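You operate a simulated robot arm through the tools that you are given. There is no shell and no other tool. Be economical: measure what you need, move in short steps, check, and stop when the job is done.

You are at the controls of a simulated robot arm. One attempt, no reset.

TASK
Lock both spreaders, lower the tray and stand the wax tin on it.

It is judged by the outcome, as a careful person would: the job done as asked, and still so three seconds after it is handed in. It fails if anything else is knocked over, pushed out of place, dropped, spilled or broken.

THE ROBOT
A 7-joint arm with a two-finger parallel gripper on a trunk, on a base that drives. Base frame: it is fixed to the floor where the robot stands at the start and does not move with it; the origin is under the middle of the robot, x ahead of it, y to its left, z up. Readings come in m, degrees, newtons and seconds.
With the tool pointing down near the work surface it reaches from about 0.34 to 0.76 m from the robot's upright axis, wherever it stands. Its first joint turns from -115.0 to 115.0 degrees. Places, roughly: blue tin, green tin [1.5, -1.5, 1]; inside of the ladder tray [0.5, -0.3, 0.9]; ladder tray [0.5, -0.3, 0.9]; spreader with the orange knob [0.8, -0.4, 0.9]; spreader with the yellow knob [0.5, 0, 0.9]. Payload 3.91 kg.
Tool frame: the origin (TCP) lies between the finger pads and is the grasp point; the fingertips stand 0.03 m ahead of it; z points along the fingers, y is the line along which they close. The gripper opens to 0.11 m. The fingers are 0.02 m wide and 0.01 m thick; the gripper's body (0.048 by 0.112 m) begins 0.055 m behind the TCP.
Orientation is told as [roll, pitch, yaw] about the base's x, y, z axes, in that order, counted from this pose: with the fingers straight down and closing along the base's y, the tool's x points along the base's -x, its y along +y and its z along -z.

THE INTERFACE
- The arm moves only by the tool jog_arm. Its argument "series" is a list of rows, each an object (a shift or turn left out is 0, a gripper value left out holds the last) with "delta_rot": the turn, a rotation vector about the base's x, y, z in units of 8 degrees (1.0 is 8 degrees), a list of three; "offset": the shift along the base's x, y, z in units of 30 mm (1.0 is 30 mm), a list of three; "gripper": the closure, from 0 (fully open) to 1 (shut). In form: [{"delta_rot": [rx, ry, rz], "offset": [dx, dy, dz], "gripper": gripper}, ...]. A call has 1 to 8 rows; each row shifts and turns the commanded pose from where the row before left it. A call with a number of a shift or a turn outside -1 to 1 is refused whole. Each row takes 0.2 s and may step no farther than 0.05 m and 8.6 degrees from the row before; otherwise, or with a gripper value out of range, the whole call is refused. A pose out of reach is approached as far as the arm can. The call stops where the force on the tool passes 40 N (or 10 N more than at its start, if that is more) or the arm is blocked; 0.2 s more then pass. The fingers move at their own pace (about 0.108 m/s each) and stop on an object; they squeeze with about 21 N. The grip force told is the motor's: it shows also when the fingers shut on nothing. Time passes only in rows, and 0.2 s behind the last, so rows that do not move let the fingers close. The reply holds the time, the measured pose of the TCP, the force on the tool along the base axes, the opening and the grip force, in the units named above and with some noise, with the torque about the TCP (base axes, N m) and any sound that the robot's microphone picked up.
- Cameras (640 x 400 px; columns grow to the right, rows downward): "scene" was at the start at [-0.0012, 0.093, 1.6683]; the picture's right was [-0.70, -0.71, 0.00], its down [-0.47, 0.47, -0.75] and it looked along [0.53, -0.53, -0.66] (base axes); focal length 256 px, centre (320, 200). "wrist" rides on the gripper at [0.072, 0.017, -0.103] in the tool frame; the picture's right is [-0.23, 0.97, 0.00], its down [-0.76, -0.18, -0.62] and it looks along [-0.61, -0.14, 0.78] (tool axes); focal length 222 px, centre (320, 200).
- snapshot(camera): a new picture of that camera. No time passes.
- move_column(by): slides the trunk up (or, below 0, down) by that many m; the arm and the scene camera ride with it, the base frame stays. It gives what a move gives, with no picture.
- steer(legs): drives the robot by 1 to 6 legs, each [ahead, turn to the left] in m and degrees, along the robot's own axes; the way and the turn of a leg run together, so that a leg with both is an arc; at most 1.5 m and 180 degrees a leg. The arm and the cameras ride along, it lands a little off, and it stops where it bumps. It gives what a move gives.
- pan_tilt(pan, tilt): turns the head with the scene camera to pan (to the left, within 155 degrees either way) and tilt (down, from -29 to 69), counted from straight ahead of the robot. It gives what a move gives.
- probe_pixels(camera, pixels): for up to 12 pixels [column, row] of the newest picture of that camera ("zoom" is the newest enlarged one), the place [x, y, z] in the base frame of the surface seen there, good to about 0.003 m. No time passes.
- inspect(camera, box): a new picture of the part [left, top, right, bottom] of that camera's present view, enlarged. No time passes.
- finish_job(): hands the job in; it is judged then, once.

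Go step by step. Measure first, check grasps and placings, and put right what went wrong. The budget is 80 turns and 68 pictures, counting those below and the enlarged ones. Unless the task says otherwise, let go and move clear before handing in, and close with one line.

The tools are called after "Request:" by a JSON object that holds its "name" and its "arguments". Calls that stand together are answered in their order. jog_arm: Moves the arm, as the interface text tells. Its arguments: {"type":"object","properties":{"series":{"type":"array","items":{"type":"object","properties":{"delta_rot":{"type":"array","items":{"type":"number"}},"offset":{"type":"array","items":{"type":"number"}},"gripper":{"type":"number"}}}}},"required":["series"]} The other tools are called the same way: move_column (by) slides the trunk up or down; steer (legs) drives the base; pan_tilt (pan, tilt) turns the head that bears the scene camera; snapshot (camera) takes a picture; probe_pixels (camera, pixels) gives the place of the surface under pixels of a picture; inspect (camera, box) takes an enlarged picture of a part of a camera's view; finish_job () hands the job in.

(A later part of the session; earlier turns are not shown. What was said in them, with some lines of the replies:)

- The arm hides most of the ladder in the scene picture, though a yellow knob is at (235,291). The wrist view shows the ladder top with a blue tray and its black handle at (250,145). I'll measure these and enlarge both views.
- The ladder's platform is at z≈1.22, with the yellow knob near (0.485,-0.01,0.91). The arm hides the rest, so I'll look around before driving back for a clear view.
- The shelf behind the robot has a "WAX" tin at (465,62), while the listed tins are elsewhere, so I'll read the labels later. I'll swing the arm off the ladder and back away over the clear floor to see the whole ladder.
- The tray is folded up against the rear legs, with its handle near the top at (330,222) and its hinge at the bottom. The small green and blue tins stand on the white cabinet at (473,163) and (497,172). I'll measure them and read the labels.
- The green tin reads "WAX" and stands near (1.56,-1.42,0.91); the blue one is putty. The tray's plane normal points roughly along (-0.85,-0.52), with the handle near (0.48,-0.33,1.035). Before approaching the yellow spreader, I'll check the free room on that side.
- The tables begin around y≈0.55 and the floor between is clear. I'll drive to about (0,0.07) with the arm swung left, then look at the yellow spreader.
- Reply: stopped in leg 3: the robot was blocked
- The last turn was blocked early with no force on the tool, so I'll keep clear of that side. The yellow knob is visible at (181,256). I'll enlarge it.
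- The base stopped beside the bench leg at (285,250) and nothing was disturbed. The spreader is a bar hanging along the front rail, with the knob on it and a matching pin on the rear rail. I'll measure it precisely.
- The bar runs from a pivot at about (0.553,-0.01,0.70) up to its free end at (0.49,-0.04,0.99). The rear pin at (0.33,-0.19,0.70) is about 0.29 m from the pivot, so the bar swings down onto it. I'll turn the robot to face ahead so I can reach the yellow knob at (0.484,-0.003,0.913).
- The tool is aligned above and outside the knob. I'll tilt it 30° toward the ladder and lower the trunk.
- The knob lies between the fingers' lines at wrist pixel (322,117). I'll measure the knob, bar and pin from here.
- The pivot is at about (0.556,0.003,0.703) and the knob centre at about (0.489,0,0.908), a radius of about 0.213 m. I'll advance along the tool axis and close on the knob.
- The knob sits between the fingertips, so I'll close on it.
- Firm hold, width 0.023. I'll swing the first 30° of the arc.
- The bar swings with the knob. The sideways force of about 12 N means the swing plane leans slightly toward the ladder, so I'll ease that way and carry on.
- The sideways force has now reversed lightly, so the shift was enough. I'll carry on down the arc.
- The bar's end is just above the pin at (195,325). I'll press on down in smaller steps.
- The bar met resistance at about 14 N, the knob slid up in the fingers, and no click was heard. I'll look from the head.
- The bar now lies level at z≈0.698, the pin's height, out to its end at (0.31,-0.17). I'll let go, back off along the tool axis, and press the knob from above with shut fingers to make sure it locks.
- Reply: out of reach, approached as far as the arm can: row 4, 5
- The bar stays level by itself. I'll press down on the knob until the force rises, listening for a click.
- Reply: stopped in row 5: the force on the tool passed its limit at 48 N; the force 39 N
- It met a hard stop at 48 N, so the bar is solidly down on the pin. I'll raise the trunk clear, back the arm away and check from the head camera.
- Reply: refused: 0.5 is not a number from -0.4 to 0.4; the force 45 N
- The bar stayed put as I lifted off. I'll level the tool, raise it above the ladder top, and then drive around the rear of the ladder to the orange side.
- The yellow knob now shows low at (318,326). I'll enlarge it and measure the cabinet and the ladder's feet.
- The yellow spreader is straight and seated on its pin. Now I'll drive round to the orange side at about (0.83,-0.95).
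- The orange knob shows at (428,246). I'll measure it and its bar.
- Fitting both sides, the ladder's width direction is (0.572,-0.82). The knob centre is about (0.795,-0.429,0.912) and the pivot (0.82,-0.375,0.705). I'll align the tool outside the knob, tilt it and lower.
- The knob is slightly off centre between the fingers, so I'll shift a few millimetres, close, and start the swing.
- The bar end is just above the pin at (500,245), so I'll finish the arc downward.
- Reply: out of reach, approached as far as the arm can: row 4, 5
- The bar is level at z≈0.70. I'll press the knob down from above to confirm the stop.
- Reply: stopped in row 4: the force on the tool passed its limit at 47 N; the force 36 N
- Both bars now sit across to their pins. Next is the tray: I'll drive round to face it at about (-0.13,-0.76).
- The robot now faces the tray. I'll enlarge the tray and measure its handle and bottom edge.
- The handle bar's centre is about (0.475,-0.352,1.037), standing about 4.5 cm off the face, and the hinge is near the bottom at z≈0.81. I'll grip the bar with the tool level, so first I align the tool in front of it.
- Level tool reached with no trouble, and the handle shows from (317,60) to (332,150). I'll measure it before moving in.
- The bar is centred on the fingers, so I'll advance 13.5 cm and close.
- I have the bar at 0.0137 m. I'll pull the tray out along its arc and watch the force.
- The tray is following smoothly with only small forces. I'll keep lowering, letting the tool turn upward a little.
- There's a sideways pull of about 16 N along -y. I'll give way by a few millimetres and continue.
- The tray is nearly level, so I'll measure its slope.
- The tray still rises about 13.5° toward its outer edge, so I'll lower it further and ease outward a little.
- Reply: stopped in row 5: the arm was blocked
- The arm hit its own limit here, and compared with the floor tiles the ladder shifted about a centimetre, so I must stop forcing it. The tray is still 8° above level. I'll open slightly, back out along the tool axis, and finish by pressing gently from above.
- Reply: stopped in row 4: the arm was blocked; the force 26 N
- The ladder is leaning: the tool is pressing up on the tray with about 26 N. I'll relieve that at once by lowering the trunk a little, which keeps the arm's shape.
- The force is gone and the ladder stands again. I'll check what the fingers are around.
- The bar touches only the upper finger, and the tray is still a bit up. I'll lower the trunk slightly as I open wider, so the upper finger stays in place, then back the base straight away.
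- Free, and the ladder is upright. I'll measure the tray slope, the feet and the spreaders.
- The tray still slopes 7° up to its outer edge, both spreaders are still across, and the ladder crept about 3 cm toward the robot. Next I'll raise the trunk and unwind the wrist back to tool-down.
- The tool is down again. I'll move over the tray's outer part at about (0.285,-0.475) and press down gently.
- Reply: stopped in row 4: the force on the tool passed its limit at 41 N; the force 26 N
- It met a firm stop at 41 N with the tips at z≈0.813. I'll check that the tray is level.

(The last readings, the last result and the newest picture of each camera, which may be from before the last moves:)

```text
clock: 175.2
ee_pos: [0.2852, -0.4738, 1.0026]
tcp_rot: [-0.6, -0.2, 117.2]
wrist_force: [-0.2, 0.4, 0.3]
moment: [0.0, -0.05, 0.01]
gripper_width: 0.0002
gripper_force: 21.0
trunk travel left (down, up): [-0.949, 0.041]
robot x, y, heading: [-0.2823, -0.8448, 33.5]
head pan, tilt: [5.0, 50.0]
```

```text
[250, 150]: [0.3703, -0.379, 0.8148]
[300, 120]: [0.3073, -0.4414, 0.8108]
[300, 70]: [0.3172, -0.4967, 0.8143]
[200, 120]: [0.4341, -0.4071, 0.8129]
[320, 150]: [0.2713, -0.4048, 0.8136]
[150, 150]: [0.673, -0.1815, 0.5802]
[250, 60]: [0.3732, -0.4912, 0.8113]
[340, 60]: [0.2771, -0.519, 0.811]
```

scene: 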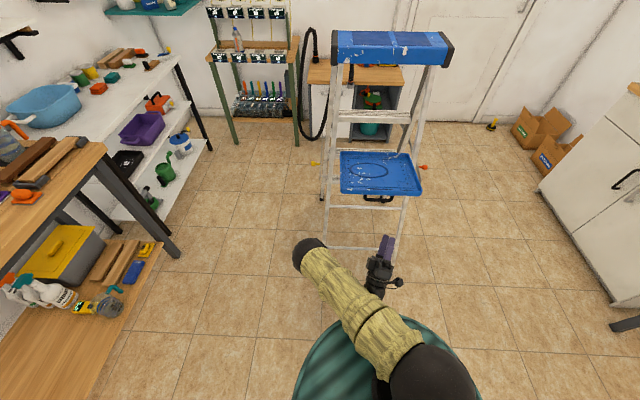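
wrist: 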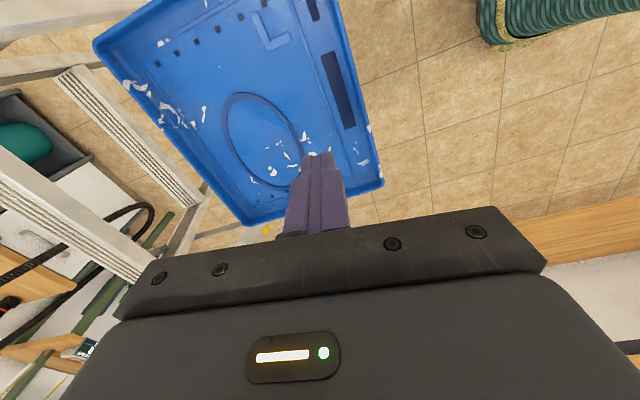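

The tray is level all over at z≈0.813, so it is down. Now the wax tin: I'll retract and raise the arm, turn the wrist back to neutral, and drive round to the cabinet.

Request:
{"name": "jog_arm", "arguments": {"series": [{"offset": [-0.68, -0.546, 1], "delta_rot": [0, 0, -0.951]}, {"offset": [-0.68, -0.546, 1], "delta_rot": [0, 0, -0.951]}, {"offset": [-0.68, -0.546, 1], "delta_rot": [0, 0, -0.951]}, {"offset": [-0.68, -0.546, 1], "delta_rot": [0, 0, -0.951]}, {"offset": [-0.68, -0.546, 1], "delta_rot": [0, 0, -0.951]}, {"offset": [-0.68, -0.546, 1], "delta_rot": [0, 0, -0.951]}, {"offset": [-0.68, -0.546, 1], "delta_rot": [0, 0, -0.951]}, {"offset": [-0.68, -0.546, 1], "delta_rot": [0, 0, -0.951]}]}}

Request:
{"name": "jog_arm", "arguments": {"series": [{"delta_rot": [0, 0, -0.951]}, {"delta_rot": [0, 0, -0.951]}, {"delta_rot": [0, 0, -0.951], "gripper": 0.0}]}}

Request:
{"name": "steer", "arguments": {"legs": [[0, -64.8], [0.682, 0], [0, 44], [0.933, 0], [0, -63.3]]}}

Request:
{"name": "snapshot", "arguments": {"camera": "wrist"}}

```text
clock: 177.0
ee_pos: [0.1195, -0.6071, 1.2444]
tcp_rot: [-0.6, -0.1, 56.1]
wrist_force: [0.0, 0.7, 1.1]
moment: [-0.02, -0.03, 0.03]
gripper_width: 0.0002
gripper_force: 21.1
trunk travel left (down, up): [-0.949, 0.041]
robot x, y, heading: [-0.2839, -0.8408, 33.5]
head pan, tilt: [5.0, 50.0]
```

```text
clock: 177.8
ee_pos: [0.1222, -0.605, 1.2434]
tcp_rot: [-0.5, 0.0, 33.4]
wrist_force: [-0.7, -0.3, 0.5]
moment: [0.02, -0.01, 0.0]
gripper_width: 0.0813
gripper_force: 0.1
trunk travel left (down, up): [-0.949, 0.041]
robot x, y, heading: [-0.2842, -0.8476, 33.5]
head pan, tilt: [5.0, 50.0]
```

```text
clock: 198.3
ee_pos: [1.4643, -1.4305, 1.2423]
tcp_rot: [-0.6, 0.1, -53.9]
wrist_force: [-0.3, -0.3, -0.1]
moment: [0.0, 0.04, 0.01]
gripper_width: 0.11
gripper_force: 0.0
trunk travel left (down, up): [-0.949, 0.041]
robot x, y, heading: [1.2083, -1.0357, -54.1]
head pan, tilt: [5.0, 50.0]
```

```text
8 pictures are left
```

wrist: 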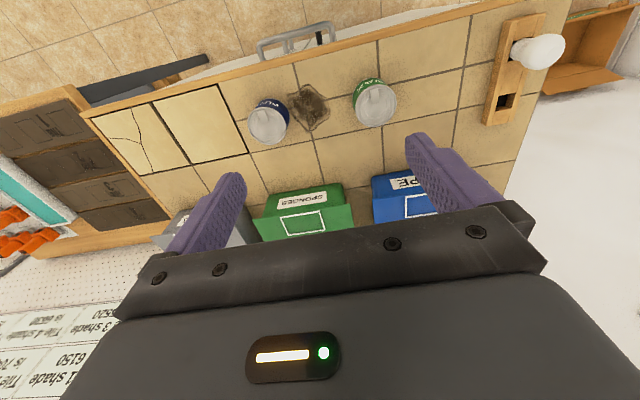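

The green wax tin is in the wrist view at (375,102). I'll measure its top rim and the counter.

Request:
{"name": "probe_pixels", "arguments": {"camera": "wrist", "pixels": [[376, 105], [359, 107], [393, 103], [374, 122], [376, 90], [368, 84], [400, 135], [340, 110], [405, 180]]}}

Request:
{"name": "inspect", "arguments": {"camera": "wrist", "box": [320, 50, 440, 150]}}

```text
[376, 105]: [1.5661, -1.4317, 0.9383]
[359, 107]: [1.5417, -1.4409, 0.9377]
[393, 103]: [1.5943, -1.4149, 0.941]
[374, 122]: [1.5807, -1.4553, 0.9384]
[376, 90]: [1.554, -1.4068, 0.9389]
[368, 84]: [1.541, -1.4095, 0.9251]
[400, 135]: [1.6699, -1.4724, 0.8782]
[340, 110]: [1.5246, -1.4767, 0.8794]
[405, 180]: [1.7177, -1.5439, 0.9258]
```

```text
4.00 times, centred on (380, 100) of wrist
```

zoom: 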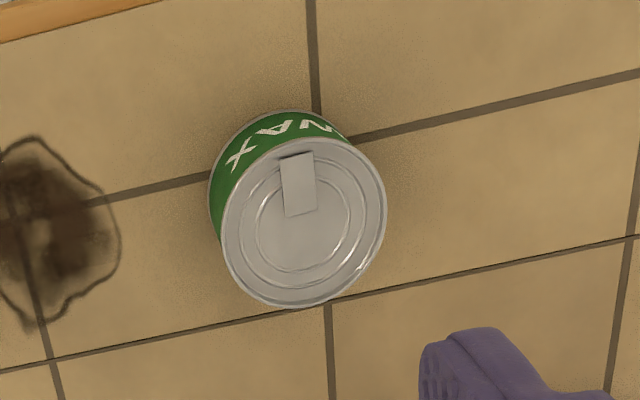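

The tin is about 0.07 across and 0.06 tall, with its centre near (1.5675,-1.431), top at 0.939 and counter at 0.879. I'll centre over it and lower most of the way.

Request:
{"name": "jog_arm", "arguments": {"series": [{"offset": [0.86, -0.005, 0], "gripper": 0.0}, {"offset": [0.86, -0.005, 0]}, {"offset": [0.86, -0.005, 0]}, {"offset": [0.86, -0.005, 0]}]}}

Request:
{"name": "move_column", "arguments": {"by": -0.24}}

Request:
{"name": "snapshot", "arguments": {"camera": "wrist"}}

```text
clock: 199.3
ee_pos: [1.5674, -1.4319, 1.2431]
tcp_rot: [-0.8, 0.0, -53.9]
wrist_force: [0.9, -0.2, 0.2]
moment: [-0.01, -0.01, 0.02]
gripper_width: 0.1101
gripper_force: 0.0
trunk travel left (down, up): [-0.949, 0.041]
robot x, y, heading: [1.2089, -1.0359, -54.0]
head pan, tilt: [5.0, 50.0]
```

```text
clock: 201.8
ee_pos: [1.5668, -1.4317, 1.0046]
tcp_rot: [-0.6, -0.1, -53.9]
wrist_force: [-0.2, -0.2, 0.6]
moment: [-0.01, 0.0, 0.02]
gripper_width: 0.1099
gripper_force: 0.1
trunk travel left (down, up): [-0.709, 0.281]
robot x, y, heading: [1.2089, -1.035, -54.0]
head pan, tilt: [5.0, 50.0]
```

```text
6 pictures are left
```

wrist: 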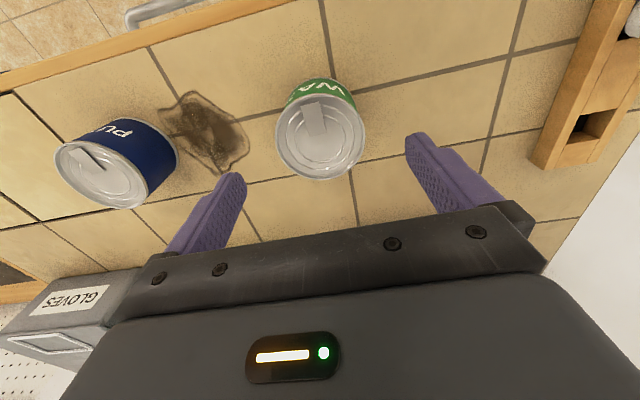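

The tin is centred between the open fingers and clear of the putty. I'll lower to grasp height, close and lift.

Request:
{"name": "jog_arm", "arguments": {"series": [{"offset": [0, 0, -0.95]}, {"offset": [0, 0, -0.95]}, {"offset": [0, 0, -0.95]}, {"gripper": 0.5}, {"gripper": 0.5}, {"gripper": 0.5}]}}

```text
clock: 203.2
ee_pos: [1.5657, -1.4314, 0.9166]
tcp_rot: [-0.6, -0.1, -54.0]
wrist_force: [-0.7, -1.0, -0.2]
moment: [0.04, -0.02, 0.02]
gripper_width: 0.0697
gripper_force: 21.2
trunk travel left (down, up): [-0.709, 0.281]
robot x, y, heading: [1.2094, -1.0385, -53.9]
head pan, tilt: [5.0, 50.0]
```

The tin is held at 0.0697 m. I'll lift it and drive back round to the tray side.

Request:
{"name": "move_column", "arguments": {"by": 0.24}}

Request:
{"name": "steer", "arguments": {"legs": [[0, 66.6], [-0.93, 0], [0, -61.5], [-0.64, 0], [0, 83]]}}

Request:
{"name": "snapshot", "arguments": {"camera": "wrist"}}

Request:
{"name": "probe_pixels", "arguments": {"camera": "wrist", "pixels": [[240, 60], [300, 60], [200, 100], [260, 100], [400, 60], [420, 100], [320, 40], [320, 100]]}}

```text
clock: 205.7
ee_pos: [1.5657, -1.432, 1.1579]
tcp_rot: [-0.6, 0.1, -53.9]
wrist_force: [-0.9, 0.2, -2.6]
moment: [0.02, 0.0, 0.0]
gripper_width: 0.0692
gripper_force: 21.2
trunk travel left (down, up): [-0.949, 0.041]
robot x, y, heading: [1.2067, -1.0343, -53.8]
head pan, tilt: [5.0, 50.0]
```

```text
clock: 228.2
ee_pos: [0.2717, -0.4179, 1.1574]
tcp_rot: [-0.6, 0.0, 34.6]
wrist_force: [0.1, -0.3, -1.2]
moment: [-0.01, 0.0, 0.01]
gripper_width: 0.0694
gripper_force: 20.2
trunk travel left (down, up): [-0.949, 0.041]
robot x, y, heading: [-0.1363, -0.77, 34.6]
head pan, tilt: [5.0, 50.0]
```

```text
5 pictures are left
```

wrist: 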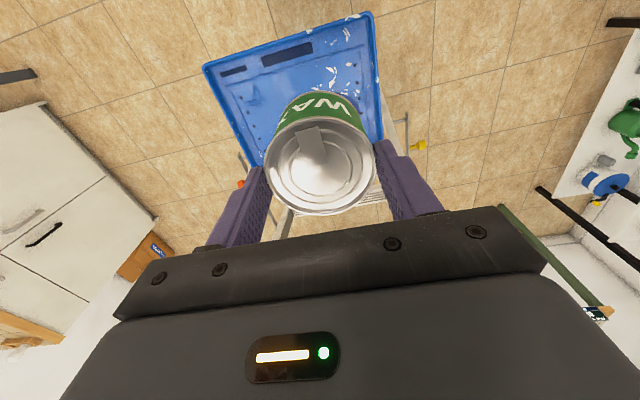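

```text
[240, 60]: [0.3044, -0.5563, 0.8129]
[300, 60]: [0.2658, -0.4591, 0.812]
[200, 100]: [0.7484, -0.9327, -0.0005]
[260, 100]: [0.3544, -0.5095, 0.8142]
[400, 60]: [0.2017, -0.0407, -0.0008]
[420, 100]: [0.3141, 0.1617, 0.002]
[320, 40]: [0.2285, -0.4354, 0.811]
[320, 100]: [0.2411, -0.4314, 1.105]
```

The tin is in hand over the tray's edge. I'll move above the flat spot at (0.402,-0.48), clear of the ring and the L-mark, and lower with the trunk.

Request:
{"name": "jog_arm", "arguments": {"series": [{"offset": [0.868, -0.414, 0]}, {"offset": [0.868, -0.414, 0]}, {"offset": [0.868, -0.414, 0]}, {"offset": [0.868, -0.414, 0]}, {"offset": [0.868, -0.414, 0]}]}}

Request:
{"name": "move_column", "arguments": {"by": -0.285}}

Request:
{"name": "snapshot", "arguments": {"camera": "wrist"}}

```text
clock: 229.3
ee_pos: [0.4026, -0.479, 1.1567]
tcp_rot: [-0.5, 0.0, 34.6]
wrist_force: [0.9, -0.9, -2.6]
moment: [0.0, -0.03, -0.01]
gripper_width: 0.0691
gripper_force: 20.7
trunk travel left (down, up): [-0.949, 0.041]
robot x, y, heading: [-0.1341, -0.7653, 34.3]
head pan, tilt: [5.0, 50.0]
```

```text
clock: 232.2
ee_pos: [0.4021, -0.4811, 0.8734]
tcp_rot: [-0.6, -0.2, 34.6]
wrist_force: [2.3, 0.8, 13.5]
moment: [0.49, 0.07, -0.03]
gripper_width: 0.0695
gripper_force: 20.8
trunk travel left (down, up): [-0.664, 0.326]
robot x, y, heading: [-0.1308, -0.7684, 34.6]
head pan, tilt: [5.0, 50.0]
```

```text
4 pictures are left
```

wrist: 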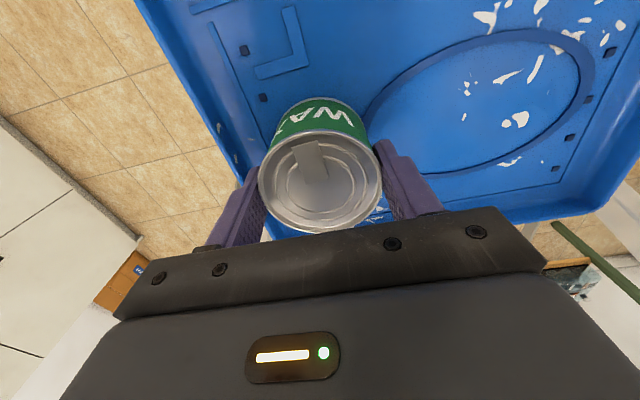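

There's 13.5 N already at TCP z 0.873, before the tin should touch, so a finger is probably on the tray's side rim. I'll measure around it.

Request:
{"name": "jog_arm", "arguments": {"series": [{"offset": [0, 0, 0.5]}]}}

Request:
{"name": "probe_pixels", "arguments": {"camera": "wrist", "pixels": [[220, 130], [200, 100], [240, 150], [180, 60], [262, 110], [375, 100], [420, 100], [450, 52], [440, 205], [380, 210], [300, 85], [520, 210]]}}

```text
clock: 232.6
ee_pos: [0.4019, -0.4799, 0.8866]
tcp_rot: [-0.6, 0.1, 34.5]
wrist_force: [-0.4, -0.7, -1.5]
moment: [0.01, -0.01, 0.0]
gripper_width: 0.0695
gripper_force: 21.2
trunk travel left (down, up): [-0.664, 0.326]
robot x, y, heading: [-0.1349, -0.7694, 34.7]
head pan, tilt: [5.0, 50.0]
```

```text
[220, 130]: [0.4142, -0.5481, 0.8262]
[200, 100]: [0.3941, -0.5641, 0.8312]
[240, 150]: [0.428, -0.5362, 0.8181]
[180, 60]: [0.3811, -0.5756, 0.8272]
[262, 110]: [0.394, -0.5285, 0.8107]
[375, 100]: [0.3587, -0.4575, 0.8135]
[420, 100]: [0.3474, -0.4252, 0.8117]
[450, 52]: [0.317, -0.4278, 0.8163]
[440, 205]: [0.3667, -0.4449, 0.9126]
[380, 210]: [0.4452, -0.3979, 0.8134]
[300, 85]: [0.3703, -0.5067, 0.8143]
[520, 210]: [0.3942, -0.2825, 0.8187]
```

Request:
{"name": "probe_pixels", "arguments": {"camera": "wrist", "pixels": [[372, 112], [390, 120], [588, 70], [470, 175], [480, 165], [475, 42], [480, 50], [485, 105], [430, 70], [540, 35], [405, 150], [550, 150]]}}

```text
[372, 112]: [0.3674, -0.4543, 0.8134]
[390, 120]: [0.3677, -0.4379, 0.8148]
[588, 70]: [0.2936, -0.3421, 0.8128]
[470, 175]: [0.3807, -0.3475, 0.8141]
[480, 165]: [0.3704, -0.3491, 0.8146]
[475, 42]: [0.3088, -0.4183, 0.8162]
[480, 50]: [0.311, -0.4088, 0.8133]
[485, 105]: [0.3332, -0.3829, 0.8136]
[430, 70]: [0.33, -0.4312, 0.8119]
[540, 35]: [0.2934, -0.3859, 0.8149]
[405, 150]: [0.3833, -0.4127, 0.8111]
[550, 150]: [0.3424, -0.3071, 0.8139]
```

The oval ring is nearly flat and its centre is about (0.333,-0.39), well away from the rims. I'll stand the tin there instead: shift across, then lower slowly to contact.

Request:
{"name": "jog_arm", "arguments": {"series": [{"offset": [-0.575, 0.75, 0]}, {"offset": [-0.575, 0.75, 0]}, {"offset": [-0.575, 0.75, 0]}, {"offset": [-0.575, 0.75, 0]}]}}

Request:
{"name": "jog_arm", "arguments": {"series": [{"offset": [0, 0, -0.4]}, {"offset": [0, 0, -0.4]}, {"offset": [0, 0, -0.2]}, {}]}}

```text
clock: 233.6
ee_pos: [0.3338, -0.3891, 0.8883]
tcp_rot: [-0.6, 0.0, 34.5]
wrist_force: [-0.4, -0.2, -2.9]
moment: [0.01, 0.02, -0.02]
gripper_width: 0.0693
gripper_force: 21.0
trunk travel left (down, up): [-0.664, 0.326]
robot x, y, heading: [-0.1301, -0.7684, 34.5]
head pan, tilt: [5.0, 50.0]
```

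```text
clock: 234.6
ee_pos: [0.3329, -0.3905, 0.8587]
tcp_rot: [-0.7, -0.3, 34.6]
wrist_force: [3.1, 1.3, 14.4]
moment: [0.49, 0.19, -0.18]
gripper_width: 0.0695
gripper_force: 21.4
trunk travel left (down, up): [-0.664, 0.326]
robot x, y, heading: [-0.1358, -0.7722, 34.5]
head pan, tilt: [5.0, 50.0]
```

Request:
{"name": "inspect", "arguments": {"camera": "wrist", "box": [180, 40, 480, 240]}}

Request:
{"name": "probe_pixels", "arguments": {"camera": "zoom", "pixels": [[300, 220], [370, 220], [300, 310], [250, 270], [390, 290], [320, 380], [100, 100], [500, 100], [560, 250], [300, 60], [150, 200], [470, 220]]}}

```text
2.00 times, centred on (330, 140) of wrist
```

zoom: 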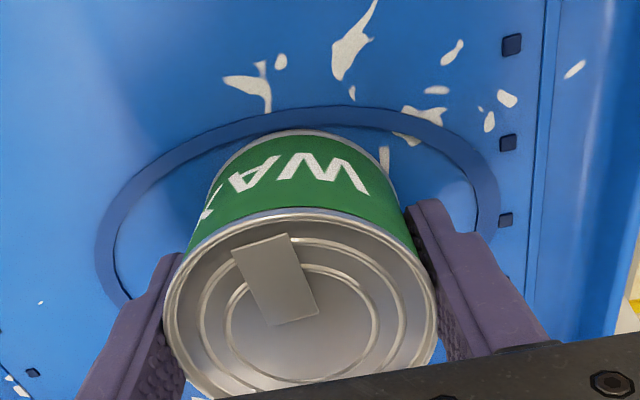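

```text
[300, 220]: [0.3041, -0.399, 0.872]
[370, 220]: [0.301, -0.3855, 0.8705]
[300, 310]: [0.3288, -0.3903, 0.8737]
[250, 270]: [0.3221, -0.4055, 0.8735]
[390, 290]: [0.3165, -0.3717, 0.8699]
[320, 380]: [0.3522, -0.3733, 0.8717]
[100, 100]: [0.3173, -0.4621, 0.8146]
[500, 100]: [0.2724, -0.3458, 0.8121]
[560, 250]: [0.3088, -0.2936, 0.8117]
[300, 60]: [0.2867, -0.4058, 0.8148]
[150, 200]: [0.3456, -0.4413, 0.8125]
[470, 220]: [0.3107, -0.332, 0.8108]
```

The tin's top is at 0.872, so its 0.06 m body is resting flat on the tray at 0.813. I'll let go, wait a moment, and rise straight up.

Request:
{"name": "jog_arm", "arguments": {"series": [{"gripper": 0.33}, {"gripper": 0.15}, {"gripper": 0.15}, {"offset": [0, 0, 0.5]}, {"offset": [0, 0, 1]}, {"offset": [0, 0, 1]}, {"offset": [0, 0, 1]}, {"offset": [0, 0, 1]}]}}

Request:
{"name": "move_column", "arguments": {"by": 0.2}}

Request:
{"name": "steer", "arguments": {"legs": [[-0.35, 0]]}}

Request:
{"name": "pan_tilt", "arguments": {"pan": 0, "tilt": 40}}

Request:
{"name": "snapshot", "arguments": {"camera": "scene"}}

```text
clock: 236.4
ee_pos: [0.3337, -0.3873, 0.9933]
tcp_rot: [-0.6, -0.1, 34.6]
wrist_force: [0.0, -0.3, 0.2]
moment: [-0.03, 0.03, -0.02]
gripper_width: 0.0935
gripper_force: 0.1
trunk travel left (down, up): [-0.664, 0.326]
robot x, y, heading: [-0.1332, -0.7678, 34.2]
head pan, tilt: [5.0, 50.0]
```

```text
clock: 238.6
ee_pos: [0.3341, -0.3872, 1.1913]
tcp_rot: [-0.6, 0.0, 34.6]
wrist_force: [0.7, -0.7, 0.3]
moment: [0.0, 0.0, -0.01]
gripper_width: 0.0936
gripper_force: 0.0
trunk travel left (down, up): [-0.864, 0.126]
robot x, y, heading: [-0.1315, -0.7668, 34.7]
head pan, tilt: [5.0, 50.0]
```

```text
clock: 241.2
ee_pos: [0.0439, -0.5889, 1.1932]
tcp_rot: [-0.7, 0.0, 34.3]
wrist_force: [-0.3, 0.0, -0.1]
moment: [0.01, -0.01, 0.01]
gripper_width: 0.0934
gripper_force: 0.1
trunk travel left (down, up): [-0.864, 0.126]
robot x, y, heading: [-0.4292, -0.9661, 34.4]
head pan, tilt: [5.0, 50.0]
```

```text
clock: 241.9
ee_pos: [0.0443, -0.5896, 1.1925]
tcp_rot: [-0.6, -0.1, 34.6]
wrist_force: [-0.1, -0.8, 0.0]
moment: [0.01, -0.03, 0.02]
gripper_width: 0.0937
gripper_force: 0.0
trunk travel left (down, up): [-0.864, 0.126]
robot x, y, heading: [-0.4253, -0.968, 34.4]
head pan, tilt: [0.0, 40.0]
```

```text
2 pictures are left
```

scene: 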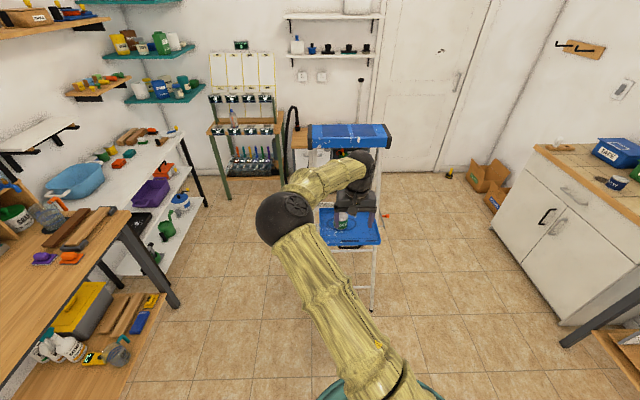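

The tin stands on the tray at (342,220). I'll enlarge once more to check the tin and both spreaders.

Request:
{"name": "inspect", "arguments": {"camera": "scene", "box": [295, 190, 405, 270]}}

Request:
{"name": "probe_pixels", "arguments": {"camera": "zoom", "pixels": [[279, 115], [385, 175], [190, 260], [250, 200], [430, 220], [510, 125], [260, 150]]}}

```text
5.00 times, centred on (350, 230) of scene
```

zoom: 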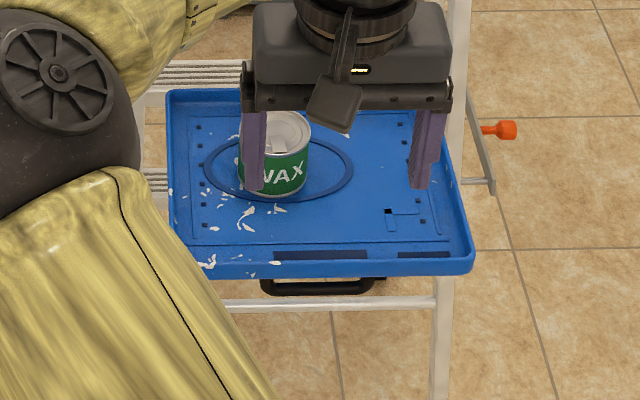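

```text
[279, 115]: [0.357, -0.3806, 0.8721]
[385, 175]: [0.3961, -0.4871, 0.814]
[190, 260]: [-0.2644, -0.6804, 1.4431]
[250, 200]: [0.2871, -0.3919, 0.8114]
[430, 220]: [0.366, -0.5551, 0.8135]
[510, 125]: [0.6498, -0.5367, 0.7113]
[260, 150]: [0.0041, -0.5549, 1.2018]
```

The tin is upright, the tray level, and the orange bar seated on its pin. The arm hides the yellow side, so I'll turn aside and use the last picture to check it.

Request:
{"name": "steer", "arguments": {"legs": [[0, -45]]}}

Request:
{"name": "pan_tilt", "arguments": {"pan": 45, "tilt": 40}}

Request:
{"name": "inspect", "arguments": {"camera": "scene", "box": [280, 150, 420, 290]}}

```text
clock: 245.3
ee_pos: [0.1734, -1.0388, 1.192]
tcp_rot: [-0.5, 0.1, -11.3]
wrist_force: [0.2, -0.6, 0.2]
moment: [0.02, 0.0, 0.02]
gripper_width: 0.0933
gripper_force: 0.0
trunk travel left (down, up): [-0.864, 0.126]
robot x, y, heading: [-0.4234, -0.9674, -11.3]
head pan, tilt: [0.0, 40.0]
```

```text
clock: 246.4
ee_pos: [0.1746, -1.0396, 1.1922]
tcp_rot: [-0.7, -0.1, -11.3]
wrist_force: [-0.2, 0.0, 0.0]
moment: [0.0, 0.02, -0.03]
gripper_width: 0.0936
gripper_force: 0.0
trunk travel left (down, up): [-0.864, 0.126]
robot x, y, heading: [-0.4235, -0.9652, -11.2]
head pan, tilt: [45.0, 40.0]
```

```text
2.86 times, centred on (350, 220) of scene
```

zoom: 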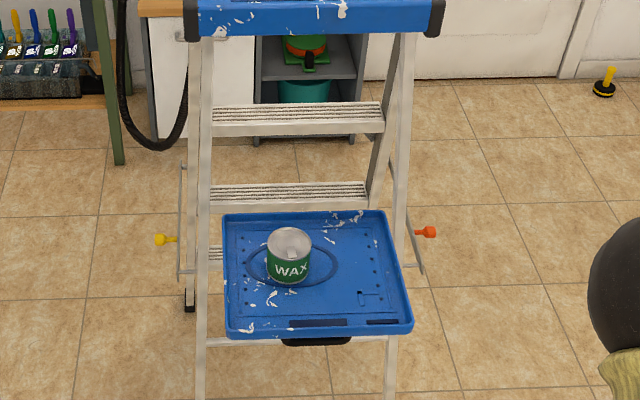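

Both bars sit level on their pins (yellow knob at (165,239), orange at (425,232)), the tray is level, the wax tin stands upright on it, and the arm is clear. I'll hand in.

Request:
{"name": "finish_job", "arguments": {}}

```text
The job is handed in.
```

I handed the job in with both spreaders swung down onto their pins, the tray lowered and level, and the wax tin standing upright on it. The ladder leaned briefly when the gripper pushed up on the tray, and it now stands about 3 cm from its starting spot. I heard no click from either spreader, but each held against a press of more than 45 N.
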